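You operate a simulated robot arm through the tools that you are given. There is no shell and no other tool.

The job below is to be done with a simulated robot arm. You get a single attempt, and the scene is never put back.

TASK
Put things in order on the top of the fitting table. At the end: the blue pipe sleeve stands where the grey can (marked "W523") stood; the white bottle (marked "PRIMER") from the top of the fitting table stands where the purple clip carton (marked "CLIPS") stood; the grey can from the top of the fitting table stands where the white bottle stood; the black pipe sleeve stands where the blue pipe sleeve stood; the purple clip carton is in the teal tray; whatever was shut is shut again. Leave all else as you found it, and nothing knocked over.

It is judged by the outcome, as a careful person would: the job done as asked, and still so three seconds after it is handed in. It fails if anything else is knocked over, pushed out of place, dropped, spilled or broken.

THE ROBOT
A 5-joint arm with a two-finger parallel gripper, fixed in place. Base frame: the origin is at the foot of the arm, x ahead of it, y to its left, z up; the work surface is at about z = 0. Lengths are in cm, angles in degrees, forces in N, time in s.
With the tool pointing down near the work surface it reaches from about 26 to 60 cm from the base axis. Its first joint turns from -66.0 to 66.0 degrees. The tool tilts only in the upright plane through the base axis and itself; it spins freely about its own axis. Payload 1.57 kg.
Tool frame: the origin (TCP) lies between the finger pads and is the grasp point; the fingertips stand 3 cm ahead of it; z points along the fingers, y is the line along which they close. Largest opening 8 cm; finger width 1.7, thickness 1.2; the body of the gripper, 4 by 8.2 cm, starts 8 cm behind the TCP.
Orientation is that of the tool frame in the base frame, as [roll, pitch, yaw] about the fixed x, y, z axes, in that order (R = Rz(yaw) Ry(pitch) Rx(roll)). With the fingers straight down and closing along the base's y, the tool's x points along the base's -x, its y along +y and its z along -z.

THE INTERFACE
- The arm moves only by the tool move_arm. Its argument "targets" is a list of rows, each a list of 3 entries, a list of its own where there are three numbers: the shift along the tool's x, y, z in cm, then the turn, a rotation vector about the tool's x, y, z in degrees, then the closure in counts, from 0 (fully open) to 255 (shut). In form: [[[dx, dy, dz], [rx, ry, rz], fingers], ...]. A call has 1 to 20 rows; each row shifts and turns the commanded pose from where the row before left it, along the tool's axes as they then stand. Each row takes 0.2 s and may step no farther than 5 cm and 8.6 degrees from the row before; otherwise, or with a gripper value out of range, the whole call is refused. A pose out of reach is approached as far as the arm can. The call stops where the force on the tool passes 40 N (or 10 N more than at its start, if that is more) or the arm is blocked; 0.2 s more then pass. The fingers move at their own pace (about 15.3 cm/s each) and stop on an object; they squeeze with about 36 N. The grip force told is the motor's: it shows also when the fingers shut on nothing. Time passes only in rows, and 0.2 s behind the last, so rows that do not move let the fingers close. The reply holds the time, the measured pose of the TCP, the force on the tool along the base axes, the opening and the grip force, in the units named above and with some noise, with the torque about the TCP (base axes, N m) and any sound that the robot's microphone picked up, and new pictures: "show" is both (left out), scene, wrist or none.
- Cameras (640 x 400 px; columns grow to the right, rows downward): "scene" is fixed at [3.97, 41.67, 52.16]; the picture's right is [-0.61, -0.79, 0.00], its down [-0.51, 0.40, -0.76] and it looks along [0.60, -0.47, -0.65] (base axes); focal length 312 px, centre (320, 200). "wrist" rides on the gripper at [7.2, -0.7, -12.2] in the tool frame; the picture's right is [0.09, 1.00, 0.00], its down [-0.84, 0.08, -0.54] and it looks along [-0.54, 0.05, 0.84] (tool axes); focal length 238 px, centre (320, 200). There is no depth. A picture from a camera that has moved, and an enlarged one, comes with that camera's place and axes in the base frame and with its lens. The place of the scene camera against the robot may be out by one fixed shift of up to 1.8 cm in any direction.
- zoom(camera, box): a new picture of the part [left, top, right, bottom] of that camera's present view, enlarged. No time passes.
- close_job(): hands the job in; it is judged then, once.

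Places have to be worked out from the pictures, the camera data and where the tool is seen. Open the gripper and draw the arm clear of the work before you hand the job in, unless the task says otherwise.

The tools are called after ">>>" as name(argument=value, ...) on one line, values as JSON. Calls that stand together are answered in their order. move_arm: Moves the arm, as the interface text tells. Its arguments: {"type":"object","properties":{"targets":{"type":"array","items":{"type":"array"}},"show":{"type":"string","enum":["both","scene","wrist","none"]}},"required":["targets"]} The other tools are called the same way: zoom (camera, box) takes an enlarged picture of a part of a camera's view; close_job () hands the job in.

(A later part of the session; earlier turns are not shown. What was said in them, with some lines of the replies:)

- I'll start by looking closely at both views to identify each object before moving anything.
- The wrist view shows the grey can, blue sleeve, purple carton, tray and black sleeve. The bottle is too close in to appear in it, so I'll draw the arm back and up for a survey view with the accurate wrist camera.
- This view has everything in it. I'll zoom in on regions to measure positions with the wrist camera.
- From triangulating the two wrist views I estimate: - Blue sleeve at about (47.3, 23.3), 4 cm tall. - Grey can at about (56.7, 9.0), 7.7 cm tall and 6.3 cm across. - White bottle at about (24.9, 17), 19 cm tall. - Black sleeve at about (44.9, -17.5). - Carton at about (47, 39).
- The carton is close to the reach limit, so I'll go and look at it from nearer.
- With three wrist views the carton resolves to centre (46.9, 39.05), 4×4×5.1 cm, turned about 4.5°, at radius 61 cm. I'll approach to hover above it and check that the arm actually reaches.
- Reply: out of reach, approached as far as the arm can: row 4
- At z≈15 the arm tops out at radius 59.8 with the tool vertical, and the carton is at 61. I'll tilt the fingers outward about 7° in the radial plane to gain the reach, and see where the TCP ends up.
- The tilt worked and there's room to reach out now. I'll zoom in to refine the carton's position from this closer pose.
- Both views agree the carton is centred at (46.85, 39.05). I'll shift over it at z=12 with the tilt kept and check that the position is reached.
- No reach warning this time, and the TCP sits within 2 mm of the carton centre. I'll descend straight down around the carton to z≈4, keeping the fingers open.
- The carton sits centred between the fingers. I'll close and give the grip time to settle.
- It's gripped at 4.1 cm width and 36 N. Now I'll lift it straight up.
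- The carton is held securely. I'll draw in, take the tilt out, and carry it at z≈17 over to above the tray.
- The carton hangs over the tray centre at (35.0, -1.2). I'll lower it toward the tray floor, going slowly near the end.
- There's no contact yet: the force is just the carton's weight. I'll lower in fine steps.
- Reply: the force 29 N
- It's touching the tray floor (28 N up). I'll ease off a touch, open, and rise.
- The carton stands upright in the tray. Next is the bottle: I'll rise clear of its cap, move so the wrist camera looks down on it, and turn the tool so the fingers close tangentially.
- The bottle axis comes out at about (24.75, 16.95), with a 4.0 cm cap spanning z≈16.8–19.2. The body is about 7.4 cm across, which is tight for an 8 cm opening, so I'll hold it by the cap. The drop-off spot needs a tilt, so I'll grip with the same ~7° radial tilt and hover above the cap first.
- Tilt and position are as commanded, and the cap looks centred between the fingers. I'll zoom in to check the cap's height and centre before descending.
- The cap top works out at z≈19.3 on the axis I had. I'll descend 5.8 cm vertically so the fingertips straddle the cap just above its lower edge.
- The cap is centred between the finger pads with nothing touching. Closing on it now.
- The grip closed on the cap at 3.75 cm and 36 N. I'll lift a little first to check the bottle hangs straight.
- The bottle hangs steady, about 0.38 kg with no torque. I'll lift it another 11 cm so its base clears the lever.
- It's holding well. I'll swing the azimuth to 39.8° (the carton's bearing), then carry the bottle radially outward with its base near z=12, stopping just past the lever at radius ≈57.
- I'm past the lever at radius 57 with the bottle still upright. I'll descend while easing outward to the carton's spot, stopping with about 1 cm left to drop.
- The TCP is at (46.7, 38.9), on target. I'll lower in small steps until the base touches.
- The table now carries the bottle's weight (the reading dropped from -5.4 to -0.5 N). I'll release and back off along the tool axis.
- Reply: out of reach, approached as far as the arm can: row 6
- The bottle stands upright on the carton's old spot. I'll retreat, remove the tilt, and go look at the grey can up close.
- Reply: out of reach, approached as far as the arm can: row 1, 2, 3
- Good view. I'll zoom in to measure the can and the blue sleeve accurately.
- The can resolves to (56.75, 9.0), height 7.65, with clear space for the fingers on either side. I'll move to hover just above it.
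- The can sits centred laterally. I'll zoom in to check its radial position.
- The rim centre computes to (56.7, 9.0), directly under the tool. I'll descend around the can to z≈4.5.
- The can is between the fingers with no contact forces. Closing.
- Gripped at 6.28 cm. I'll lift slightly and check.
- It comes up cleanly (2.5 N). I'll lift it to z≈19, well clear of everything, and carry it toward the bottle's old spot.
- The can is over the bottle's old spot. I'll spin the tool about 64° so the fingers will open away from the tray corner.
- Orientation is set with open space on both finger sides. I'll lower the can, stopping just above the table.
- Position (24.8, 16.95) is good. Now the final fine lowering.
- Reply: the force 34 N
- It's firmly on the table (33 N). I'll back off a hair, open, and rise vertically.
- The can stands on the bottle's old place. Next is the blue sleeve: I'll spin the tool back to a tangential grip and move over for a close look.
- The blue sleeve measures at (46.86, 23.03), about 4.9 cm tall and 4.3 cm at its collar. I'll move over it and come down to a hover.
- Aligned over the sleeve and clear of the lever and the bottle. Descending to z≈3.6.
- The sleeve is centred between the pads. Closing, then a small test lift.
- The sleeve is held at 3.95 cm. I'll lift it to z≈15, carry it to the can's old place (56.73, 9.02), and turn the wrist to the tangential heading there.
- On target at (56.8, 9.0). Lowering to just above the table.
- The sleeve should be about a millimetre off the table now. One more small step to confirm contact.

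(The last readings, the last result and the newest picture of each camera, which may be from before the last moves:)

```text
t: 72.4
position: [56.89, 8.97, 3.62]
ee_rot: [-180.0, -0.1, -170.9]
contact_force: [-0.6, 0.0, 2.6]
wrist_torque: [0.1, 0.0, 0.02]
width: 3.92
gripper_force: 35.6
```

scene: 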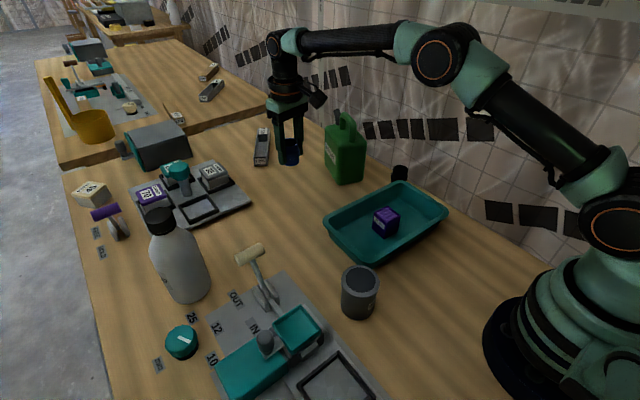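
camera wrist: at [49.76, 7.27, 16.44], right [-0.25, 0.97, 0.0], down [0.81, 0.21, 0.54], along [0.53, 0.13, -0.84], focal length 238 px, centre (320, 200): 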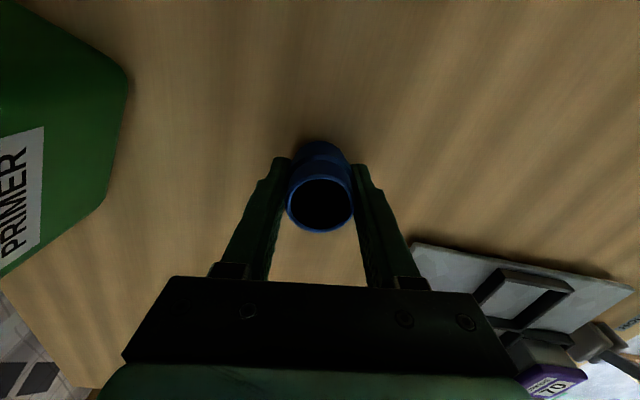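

Light contact at 2.6 N, so the sleeve rests on the table. I'll open and rise straight up.

>>> move_arm(targets=[[[0, 0, 0], [0, 0, 0], 0], [[0, 0, 0], [0, 0, 0], 0], [[0, 0, 0], [0, 0, 0], 0], [[0, 0, -1.5], [0, 0, 0], 0], [[0, 0, -3], [0, 0, 0], 0], [[0, 0, -4], [0, 0, 0], 0], [[0, 0, -4], [0, 0, 0], 0], [[0, 0, -4], [0, 0, 0], 0], [[0, 0, 0], [0, 0, 0], 0]], show="both")

```text
t: 74.4
position: [56.84, 8.85, 20.17]
ee_rot: [180.0, -0.1, -171.0]
contact_force: [0.4, 0.7, -0.8]
wrist_torque: [-0.02, 0.0, -0.03]
width: 7.98
gripper_force: 0.1
camera wrist: at [49.79, 7.2, 32.54], right [-0.25, 0.97, 0.0], down [0.81, 0.21, 0.54], along [0.53, 0.13, -0.84], focal length 238 px, centre (320, 200)
```

scene: 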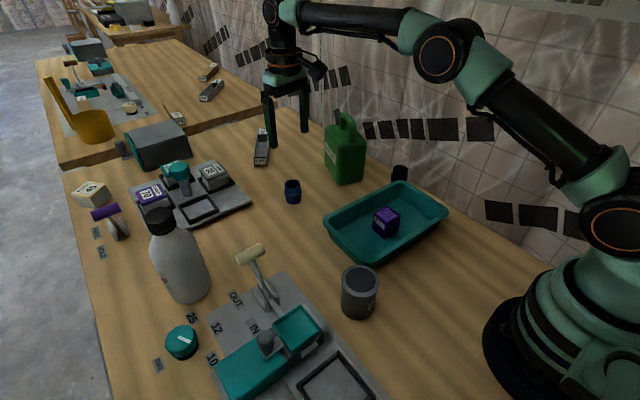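
wrist: 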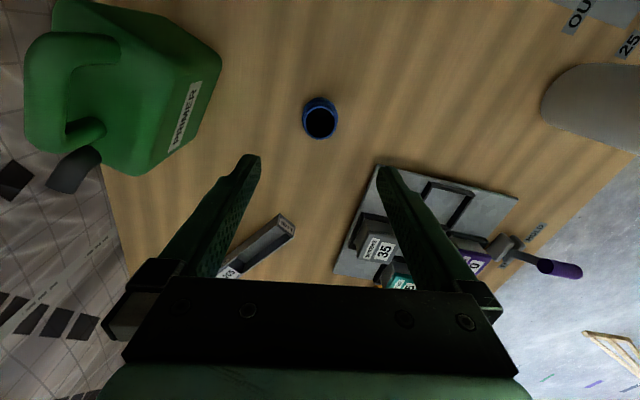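

The blue sleeve stands upright on the can's old spot. Now for the black sleeve between the tray and the wall: I'll draw in, swing over to that side at z≈24, and turn the tool so the fingers close nearly along x with the camera on the side away from the wall.

>>> move_arm(targets=[[[3.03, -0.28, -0.92], [0, 0, 0], 0], [[3.03, -0.28, -0.92], [0, 0, 0], 0], [[3.03, -0.28, -0.92], [0, 0, 0], 0], [[3.03, -0.28, -0.94], [0, 0, 0], 0], [[0.56, -3.56, 0], [0, 0, 0], 0], [[0.56, -3.56, 0], [0, 0, 0], 0], [[0.56, -3.56, 0], [0, 0, 0], 0], [[0.56, -3.56, 0], [0, 0, 0], 0], [[0.57, -3.54, 0], [0, 0, 0], 0], [[0, 0, 0], [0, 0, 8.1], 0], [[0, 0, 0], [0, 0, 8.1], 0], [[0, 0, 0], [0, 0, 8.1], 0], [[0, 0, 0], [0, 0, 8.1], 0], [[0, 0, 0], [0, 0, 8.1], 0], [[0, 0, 0], [0, 0, 8.1], 0], [[0, 0, 0], [0, 0, 8.1], 0], [[0, 0, 0], [0, 0, 8.1], 0], [[0, 0, 0], [0, 0, 8.1], 0], [[0, 0, 0], [0, 0, 8.1], 0], [[0, 0, 0], [0, 0, 8.0], 0]], show="both")

```text
t: 78.6
position: [45.15, -12.1, 23.76]
ee_rot: [179.9, 0.1, 99.9]
contact_force: [0.2, 1.1, -0.4]
wrist_torque: [-0.02, 0.01, -0.02]
width: 8.0
gripper_force: 0.1
camera wrist: at [43.09, -5.01, 36.03], right [0.97, 0.26, 0.0], down [0.22, -0.81, 0.54], along [0.14, -0.52, -0.84], focal length 238 px, centre (320, 200)
```

scene: 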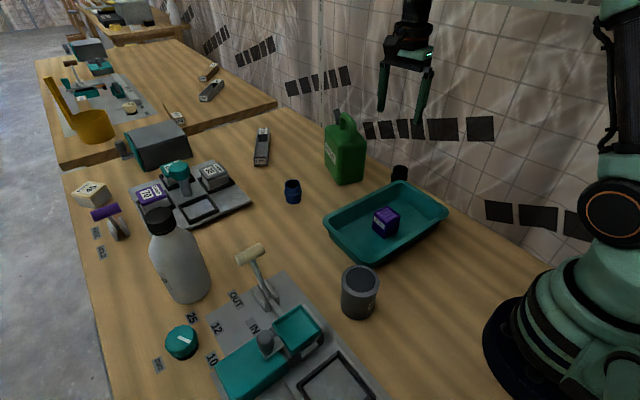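
wrist: 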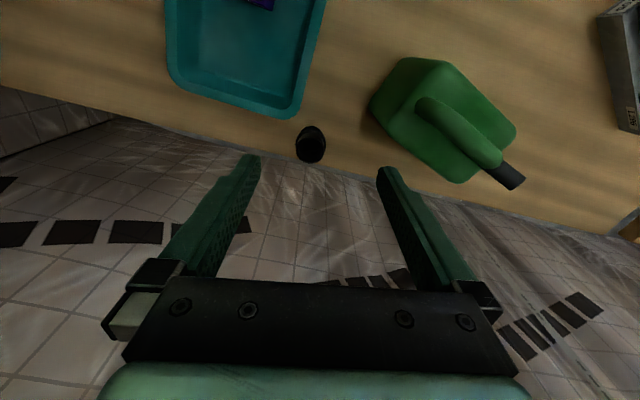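

>>> zoom(camera="wrist", box=[250, 80, 410, 200])

>>> zoom(camera="scene", box=[320, 100, 460, 230])

```text
3.33 times, centred on (330, 140) of wrist
camera zoom: at [43.09, -5.01, 36.03], right [0.97, 0.26, 0.0], down [0.22, -0.81, 0.54], along [0.14, -0.52, -0.84], focal length 794 px, centre (287, 400)
```

zoom: 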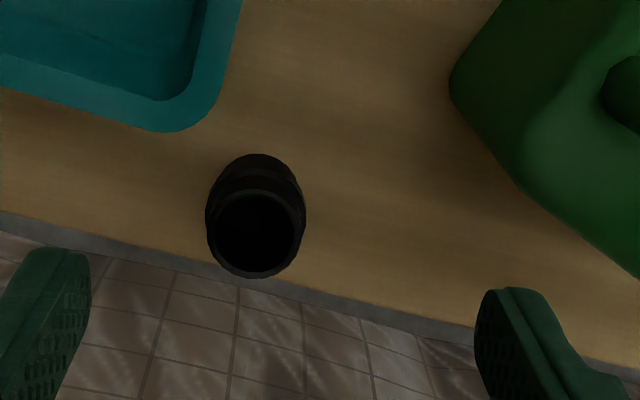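

```text
3.08 times, centred on (390, 165) of scene
camera zoom: at [3.97, 41.67, 52.16], right [-0.61, -0.79, 0.0], down [-0.51, 0.4, -0.76], along [0.6, -0.47, -0.65], focal length 959 px, centre (105, 308)
```

zoom: 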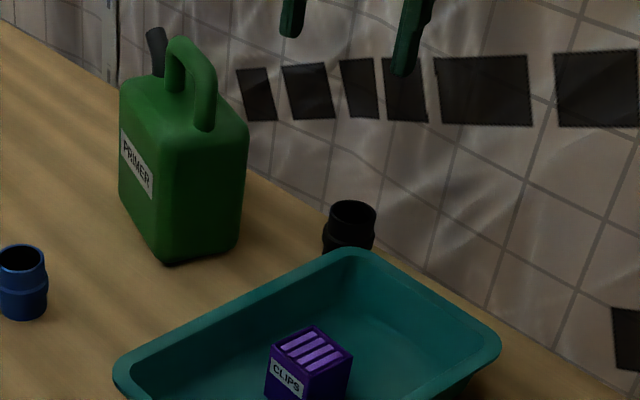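

The black sleeve measures at about (44.9, -16.9), the wall is near y=-21.5, and both the tray and the green canister leave finger room. I'll ease over it at height first, watching for any contact near the wall.

>>> move_arm(targets=[[[-1.6, -0.32, 0], [0, 0, 0], 0], [[-1.6, -0.32, 0], [0, 0, 0], 0], [[-1.63, -0.32, 0], [0, 0, 0], 0], [[0, 0, 3], [0, 0, 0], 0], [[0, 0, 3], [0, 0, 0], 0], [[0, 0, 0], [0, 0, 0], 0], [[0, 0, 0], [0, 0, 0], 0]], show="both")

```text
t: 80.2
position: [45.0, -17.04, 17.81]
ee_rot: [-180.0, 0.0, 99.9]
contact_force: [0.4, -0.4, -0.7]
wrist_torque: [0.05, -0.02, 0.02]
width: 7.99
gripper_force: 0.0
camera wrist: at [42.95, -9.99, 30.02], right [0.96, 0.26, 0.0], down [0.22, -0.81, 0.54], along [0.14, -0.52, -0.84], focal length 238 px, centre (320, 200)
```

scene: 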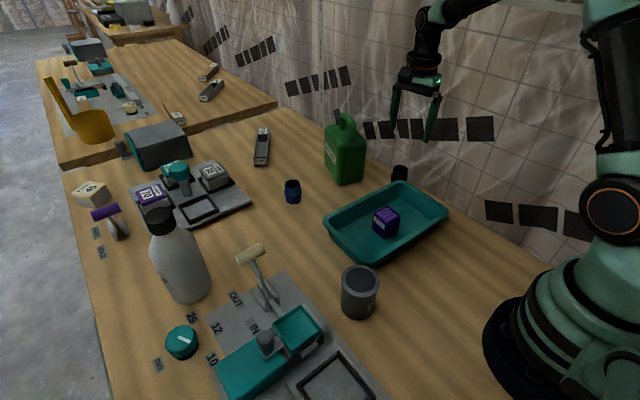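
wrist: 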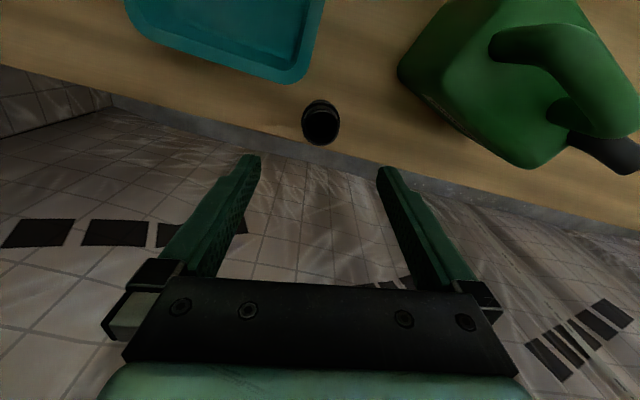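

There's no contact with the wall. I'll zoom in to refine the sleeve position from here.

>>> zoom(camera="wrist", box=[270, 80, 370, 160])

```text
5.00 times, centred on (320, 120) of wrist
camera zoom: at [42.95, -9.99, 30.02], right [0.96, 0.26, 0.0], down [0.22, -0.81, 0.54], along [0.14, -0.52, -0.84], focal length 1192 px, centre (320, 600)
```

zoom: 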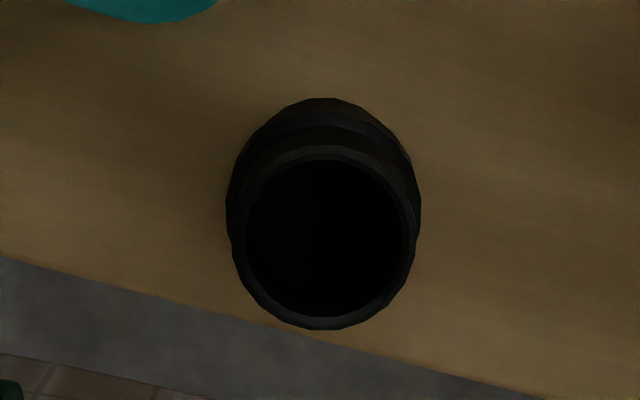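

The sleeve axis is at (44.87, -16.87) and the tool is within a millimetre of it. Descending to z≈3.6 with the fingers open.

>>> move_arm(targets=[[[0.09, 0, 3], [0, 0, 0], 0], [[0, 0, 3], [0, 0, 0], 0], [[0, 0, 3], [0, 0, 0], 0], [[0, 0, 2.5], [0, 0, 0], 0], [[0, 0, 1.7], [0, 0, 0], 0], [[0, 0, 1], [0, 0, 0], 0], [[0, 0, 0], [0, 0, 0], 0], [[0, 0, 0], [0, 0, 0], 0]], show="both")

```text
t: 82.0
position: [45.0, -16.84, 3.64]
ee_rot: [-180.0, -0.1, 99.9]
contact_force: [0.1, 0.7, 0.4]
wrist_torque: [-0.03, -0.02, 0.02]
width: 8.0
gripper_force: 0.0
camera wrist: at [42.96, -9.85, 15.87], right [0.96, 0.26, 0.0], down [0.22, -0.81, 0.54], along [0.14, -0.52, -0.84], focal length 238 px, centre (320, 200)
```

scene: 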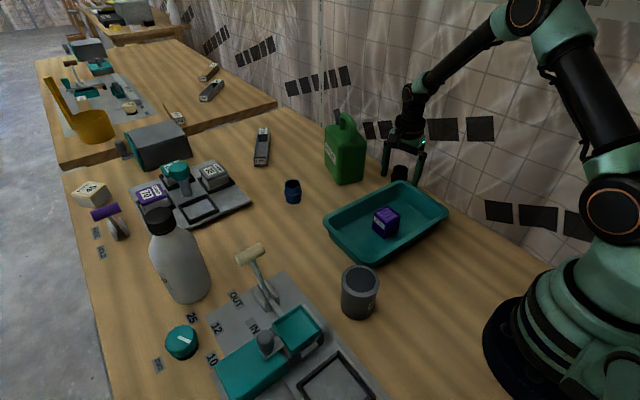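
wrist: 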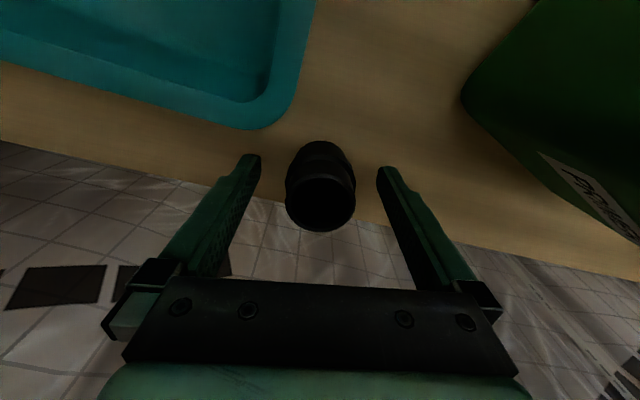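

The black sleeve is centred between the pads with no contact force. Closing, then a test lift.

>>> move_arm(targets=[[[0, 0, 0], [0, 0, 0], 255], [[0, 0, 0], [0, 0, 0], 255], [[0, 0, 0], [0, 0, 0], 255], [[0, 0, 0], [0, 0, 0], 255]], show="wrist")

>>> move_arm(targets=[[[0, 0, -0.5], [0, 0, 0], 255], [[0, 0, -1], [0, 0, 0], 255], [[0, 0, 0], [0, 0, 0], 255]], show="wrist")

```text
t: 83.0
position: [44.86, -16.99, 3.83]
ee_rot: [179.9, -0.1, 100.1]
contact_force: [-0.2, 0.8, -0.5]
wrist_torque: [0.01, 0.02, 0.02]
width: 4.23
gripper_force: 35.7
camera wrist: at [42.96, -9.85, 15.88], right [0.96, 0.26, 0.0], down [0.22, -0.81, 0.54], along [0.14, -0.52, -0.84], focal length 238 px, centre (320, 200)
```

wrist: 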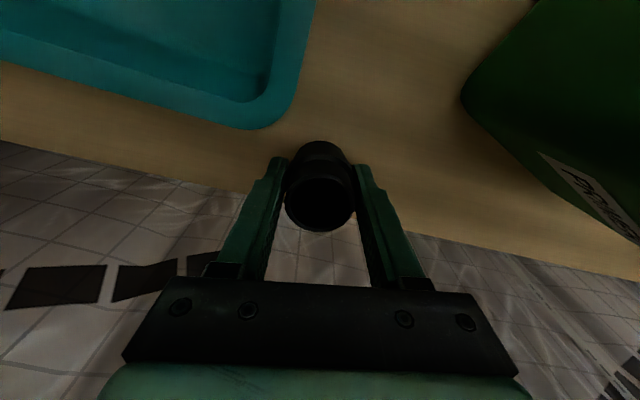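

```text
t: 83.8
position: [44.89, -16.79, 5.19]
ee_rot: [-180.0, -0.1, 100.0]
contact_force: [0.7, 0.1, 0.2]
wrist_torque: [-0.02, 0.0, 0.01]
width: 4.24
gripper_force: 35.5
camera wrist: at [43.0, -9.83, 17.38], right [0.96, 0.26, 0.0], down [0.22, -0.81, 0.54], along [0.14, -0.52, -0.84], focal length 238 px, centre (320, 200)
```

wrist: 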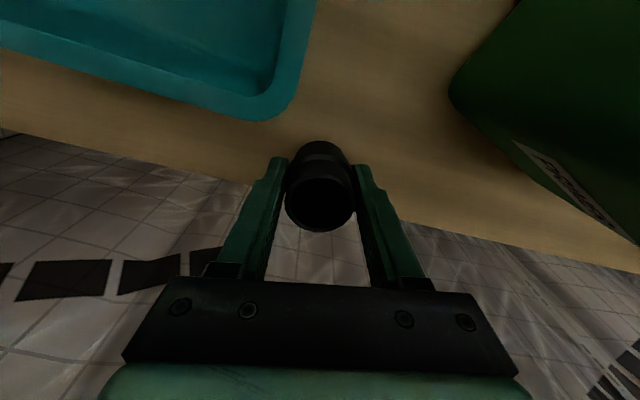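

Held at 4.23 cm. I'll lift it high (z≈22), clear of the canister and tray, and carry it across to above the blue sleeve's old spot.

>>> move_arm(targets=[[[0, 0, -3], [0, 0, 0], 255], [[0, 0, -4.5], [0, 0, 0], 255], [[0, 0, -4.5], [0, 0, 0], 255], [[0, 0, -4.5], [0, 0, 0], 255], [[3.54, 0.8, 0], [0, 0, 0], 255], [[3.54, 0.81, 0], [0, 0, 0], 255], [[3.54, 0.81, 0], [0, 0, 0], 255], [[3.54, 0.81, 0], [0, 0, 0], 255], [[3.54, 0.8, 0], [0, 0, 0], 255], [[3.54, 0.81, 0], [0, 0, 0], 255], [[3.54, 0.81, 0], [0, 0, 0], 255], [[3.54, 0.8, 0], [0, 0, 0], 255], [[3.54, 0.81, 0], [0, 0, 0], 255], [[3.54, 0.8, 0], [0, 0, 0], 255], [[3.55, 0.81, 0], [0, 0, 0], 255], [[0, 0, 0], [0, 0, 0], 255]], show="both")

>>> move_arm(targets=[[[0, 0, 0], [0, 0, -8.17], 255], [[0, 0, 0], [0, 0, -8.17], 255], [[0, 0, 0], [0, 0, -8.17], 255], [[0, 0, 0], [0, 0, -8.17], 255], [[0, 0, 0], [0, 0, -8.17], 255], [[0, 0, 0], [0, 0, -8.17], 255], [[0, 0, 0], [0, 0, -8.17], 255], [[0, 0, 0], [0, 0, -8.17], 255], [[0, 0, 0], [0, 0, -8.17], 255], [[0, 0, 0], [0, 0, -8.17], 255], [[0, 0, 0], [0, 0, -8.17], 255], [[0, 0, 0], [0, 0, -8.17], 255], [[0, 0, 0], [0, 0, -8.17], 255], [[0, 0, 0], [0, 0, 0], 255], [[0, 0, 0], [0, 0, 0], 255]], show="both")

```text
t: 87.2
position: [46.85, 22.87, 21.74]
ee_rot: [-180.0, 0.0, 100.0]
contact_force: [0.1, 0.2, 0.4]
wrist_torque: [-0.02, -0.01, 0.01]
width: 4.26
gripper_force: 35.8
camera wrist: at [44.9, 29.99, 33.89], right [0.96, 0.26, 0.0], down [0.22, -0.81, 0.54], along [0.14, -0.52, -0.84], focal length 238 px, centre (320, 200)
```

scene: 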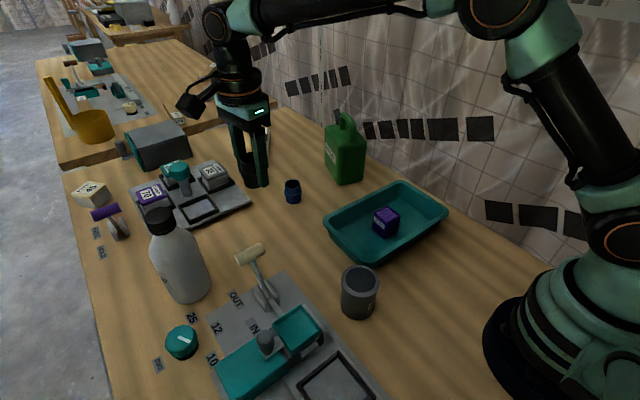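
wrist: 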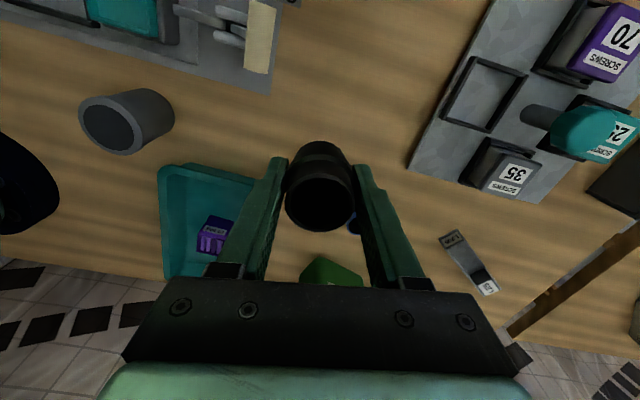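

```text
t: 90.4
position: [46.83, 22.9, 21.63]
ee_rot: [180.0, 0.0, -153.7]
contact_force: [-0.4, 0.4, -0.8]
wrist_torque: [0.02, 0.0, -0.01]
width: 4.24
gripper_force: 36.0
camera wrist: at [40.66, 19.25, 33.83], right [-0.52, 0.85, 0.0], down [0.72, 0.44, 0.54], along [0.46, 0.28, -0.84], focal length 238 px, centre (320, 200)
```

scene: 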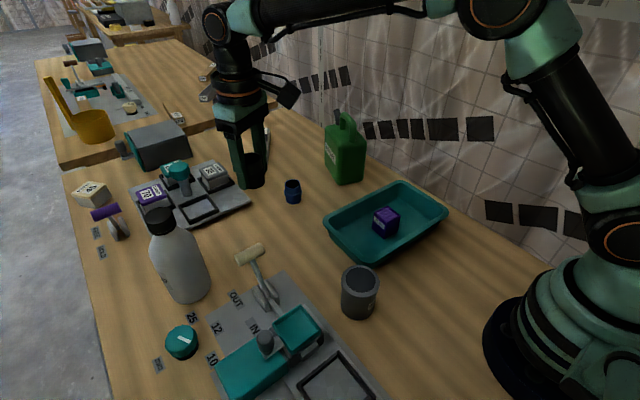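
wrist: 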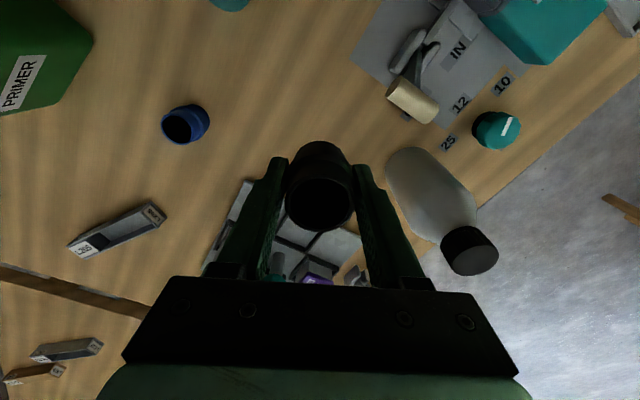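

Over the target at (46.8, 23.05). Lowering to just above the table.

>>> move_arm(targets=[[[-0.02, -0.08, 3.5], [0, 0, 0], 255], [[0, 0, 4], [0, 0, 0], 255], [[0, 0, 4], [0, 0, 0], 255], [[0, 0, 3], [0, 0, 0], 255], [[0, 0, 2], [0, 0, 0], 255], [[0, 0, 0.9], [0, 0, 0], 255], [[0, 0, 0], [0, 0, 0], 255], [[0, 0, 0], [0, 0, 0], 255]], show="both")

>>> move_arm(targets=[[[0, 0, 0.25], [0, 0, 0], 255], [[0, 0, 0.1], [0, 0, 0], 255], [[0, 0, 0], [0, 0, 0], 255]], show="none")

```text
t: 92.2
position: [46.9, 22.92, 4.18]
ee_rot: [-180.0, 0.0, -153.7]
contact_force: [0.5, 0.2, 0.1]
wrist_torque: [0.02, -0.03, -0.02]
width: 4.22
gripper_force: 36.3
camera wrist: at [40.72, 19.24, 16.48], right [-0.52, 0.85, 0.0], down [0.72, 0.44, 0.54], along [0.46, 0.28, -0.84], focal length 238 px, centre (320, 200)
```

scene: 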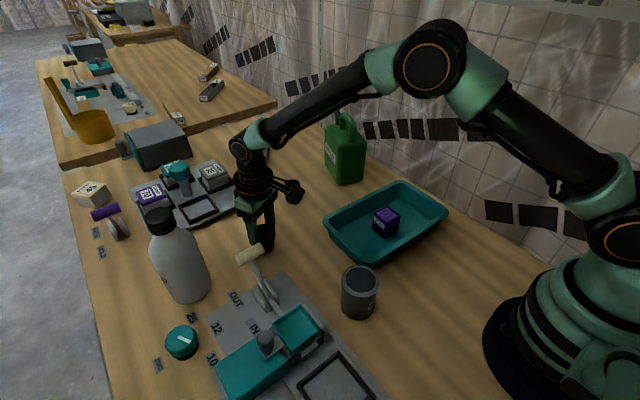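
wrist: 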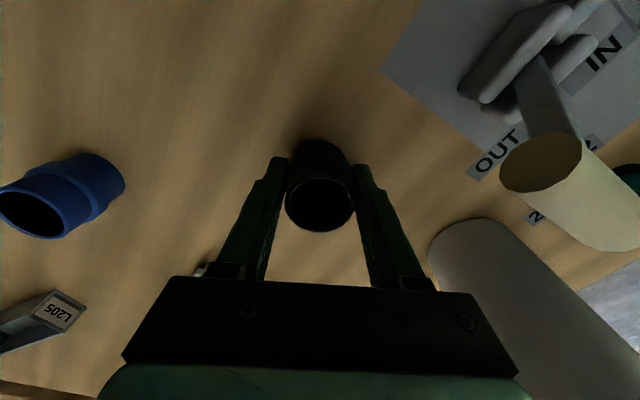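

```text
t: 93.0
position: [47.07, 23.03, 3.91]
ee_rot: [180.0, 0.0, -153.8]
contact_force: [0.1, 0.0, -0.3]
wrist_torque: [0.0, -0.01, 0.0]
width: 4.21
gripper_force: 36.4
```

The camera-derived height is about 3.9, with roughly 2 mm still to go. I'll continue in fine steps until it touches.

>>> move_arm(targets=[[[0, 0, 0.12], [0, 0, 0], 255], [[0, 0, 0], [0, 0, 0], 255]], show="none")

>>> move_arm(targets=[[[0, 0, 0.07], [0, 0, 0], 255], [[0, 0, 0], [0, 0, 0], 255]], show="none")

```text
t: 93.6
position: [46.88, 22.9, 3.82]
ee_rot: [180.0, 0.0, -153.7]
contact_force: [-0.2, 0.1, 0.3]
wrist_torque: [-0.01, 0.02, 0.01]
width: 4.23
gripper_force: 35.6
```

```text
t: 94.2
position: [46.86, 22.89, 3.66]
ee_rot: [-180.0, 0.0, -153.7]
contact_force: [-0.7, -0.5, 0.2]
wrist_torque: [0.01, 0.02, -0.03]
width: 4.24
gripper_force: 35.7
```

>>> move_arm(targets=[[[0, 0, 0.06], [0, 0, 0], 255], [[0, 0, 0], [0, 0, 0], 255]], show="none")

```text
t: 94.8
position: [46.88, 22.9, 3.71]
ee_rot: [180.0, 0.0, -153.7]
contact_force: [-0.1, -0.6, 2.6]
wrist_torque: [0.03, 0.08, 0.0]
width: 4.23
gripper_force: 35.4
```

Contact at 2.6 N, so the sleeve is on the table. I'll open and rise clear.

>>> move_arm(targets=[[[0, 0, 0], [0, 0, 0], 0], [[0, 0, 0], [0, 0, 0], 0], [[0, 0, 0], [0, 0, 0], 0], [[0, 0, -1.5], [0, 0, 0], 0], [[0, 0, -3], [0, 0, 0], 0], [[0, 0, -4], [0, 0, 0], 0], [[0, 0, -4], [0, 0, 0], 0], [[0, 0, -4], [0, 0, 0], 0], [[0, 0, 0], [0, 0, 0], 0]], show="both")

```text
t: 96.8
position: [46.91, 23.02, 20.27]
ee_rot: [180.0, 0.0, -153.6]
contact_force: [-0.8, 0.3, 0.0]
wrist_torque: [0.02, 0.01, 0.0]
width: 8.01
gripper_force: 0.0
camera wrist: at [40.72, 19.2, 32.41], right [-0.52, 0.85, 0.0], down [0.72, 0.44, 0.54], along [0.46, 0.28, -0.84], focal length 238 px, centre (320, 200)
```

scene: 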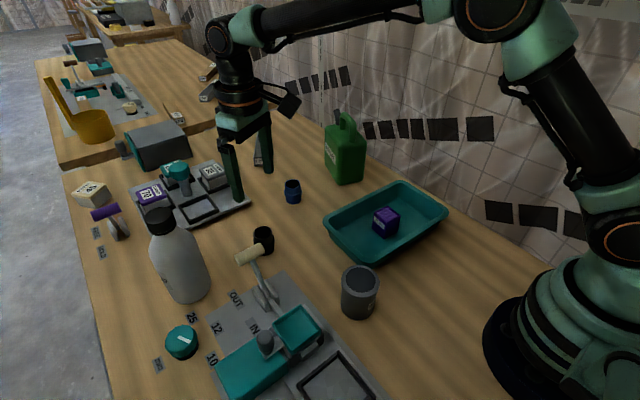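
wrist: 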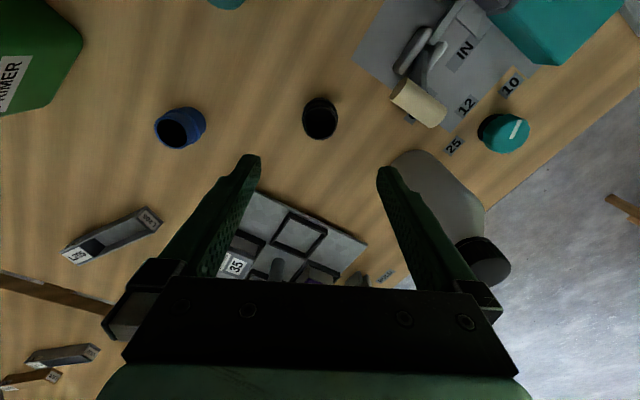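

All five moves are done. I'll raise the arm and draw it back to a survey pose for a final check.

>>> move_arm(targets=[[[0, 0, -4], [0, 0, 0], 0], [[0, 0, -4], [0, 0, 0], 0], [[0, 0, -4], [0, 0, 0], 0], [[4, -0.47, 0], [0, 0, 0], 0], [[4, -0.47, 0], [0, 0, 0], 0], [[4, -0.47, 0], [0, 0, 0], 0], [[4, -0.48, 0], [0, 0, 0], 0], [[4, -0.48, 0], [0, 0, 0], 0], [[0, 0, 0], [0, 0, 6.6], 0], [[0, 0, 0], [0, 0, 6.6], 0], [[0, 0, 0], [0, 0, 6.6], 0], [[0, 0, 0], [0, 0, 6.5], 0], [[0, 0, 0], [0, 0, 0], 0], [[0, 0, 0], [0, 0, 0], 0]], show="both")

```text
t: 99.8
position: [29.93, 11.86, 32.11]
ee_rot: [-179.9, 0.0, 179.9]
contact_force: [-0.2, 0.8, -0.1]
wrist_torque: [-0.04, 0.02, 0.05]
width: 8.01
gripper_force: 0.1
camera wrist: at [22.78, 11.39, 44.33], right [-0.09, 1.0, 0.0], down [0.84, 0.08, 0.54], along [0.54, 0.05, -0.84], focal length 238 px, centre (320, 200)
```

scene: 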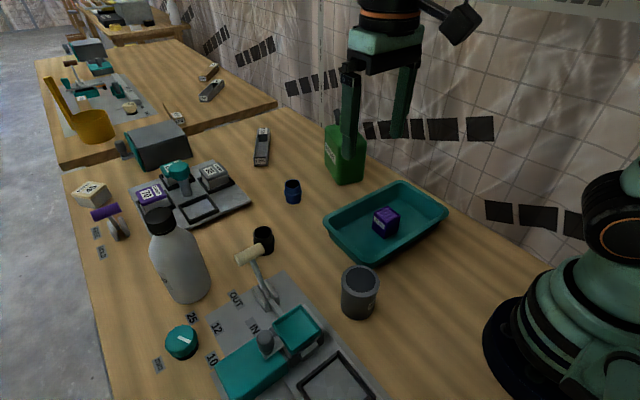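
wrist: 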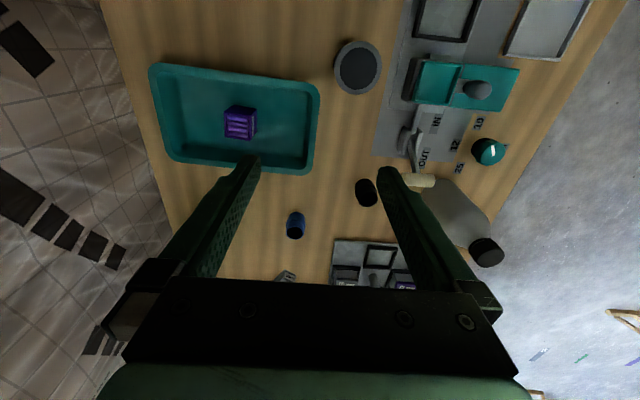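

The survey view matches the starting one for the tray, lever, knob, fixtures and canister. I'll zoom in for a final look at the moved items.

>>> zoom(camera="scene", box=[130, 150, 470, 340])

>>> zoom(camera="wrist", box=[130, 0, 540, 290])

```text
1.88 times, centred on (300, 245) of scene
camera zoom: at [3.97, 41.67, 52.16], right [-0.61, -0.79, 0.0], down [-0.51, 0.4, -0.76], along [0.6, -0.47, -0.65], focal length 587 px, centre (358, 115)
```

zoom: 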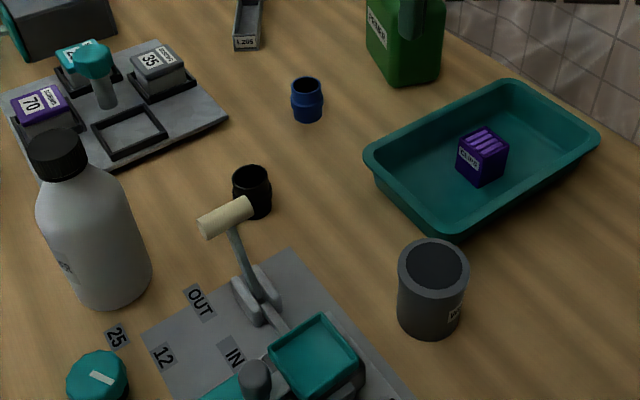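

```text
1.38 times, centred on (335, 145) of wrist
camera zoom: at [22.78, 11.39, 44.33], right [-0.09, 1.0, 0.0], down [0.84, 0.08, 0.54], along [0.54, 0.05, -0.84], focal length 329 px, centre (299, 276)
```

zoom: 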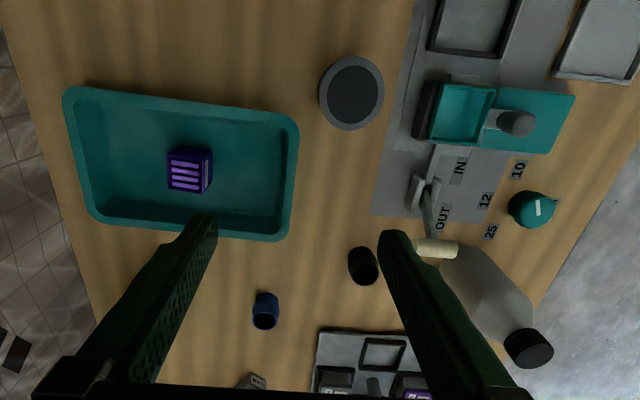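

Everything checks out:
- The carton is upright in the tray.
- The bottle stands where the carton was.
- The can stands where the bottle was.
- The blue sleeve stands where the can was.
- The black sleeve stands where the blue sleeve was.

Nothing else has moved and I opened nothing. The gripper is open and clear of the work, so I'm handing in.

>>> close_job()

```text
The job is handed in.
```

The job is done and handed in; no verdict has come back yet. In the last pictures, all five items stood where you asked:

| Item | Where it is now |
|---|---|
| Purple clip carton | Upright in the middle of the teal tray |
| White bottle | Where the clip carton stood |
| Grey can | Where the white bottle stood |
| Blue pipe sleeve | Where the grey can stood |
| Black pipe sleeve | Where the blue pipe sleeve stood |

By the arm's position at release, the bottle, can and sleeves were set down within about 1–2 mm of the spots I measured. Nothing was knocked over. The green canister, lever, knob and fixtures looked the same as in the first pictures.

I didn't open anything, so there was nothing to shut again. I left the gripper open and the arm raised clear of the work.

I never clearly read the can's "W523" label. I moved the only grey can I saw on the fitting table.
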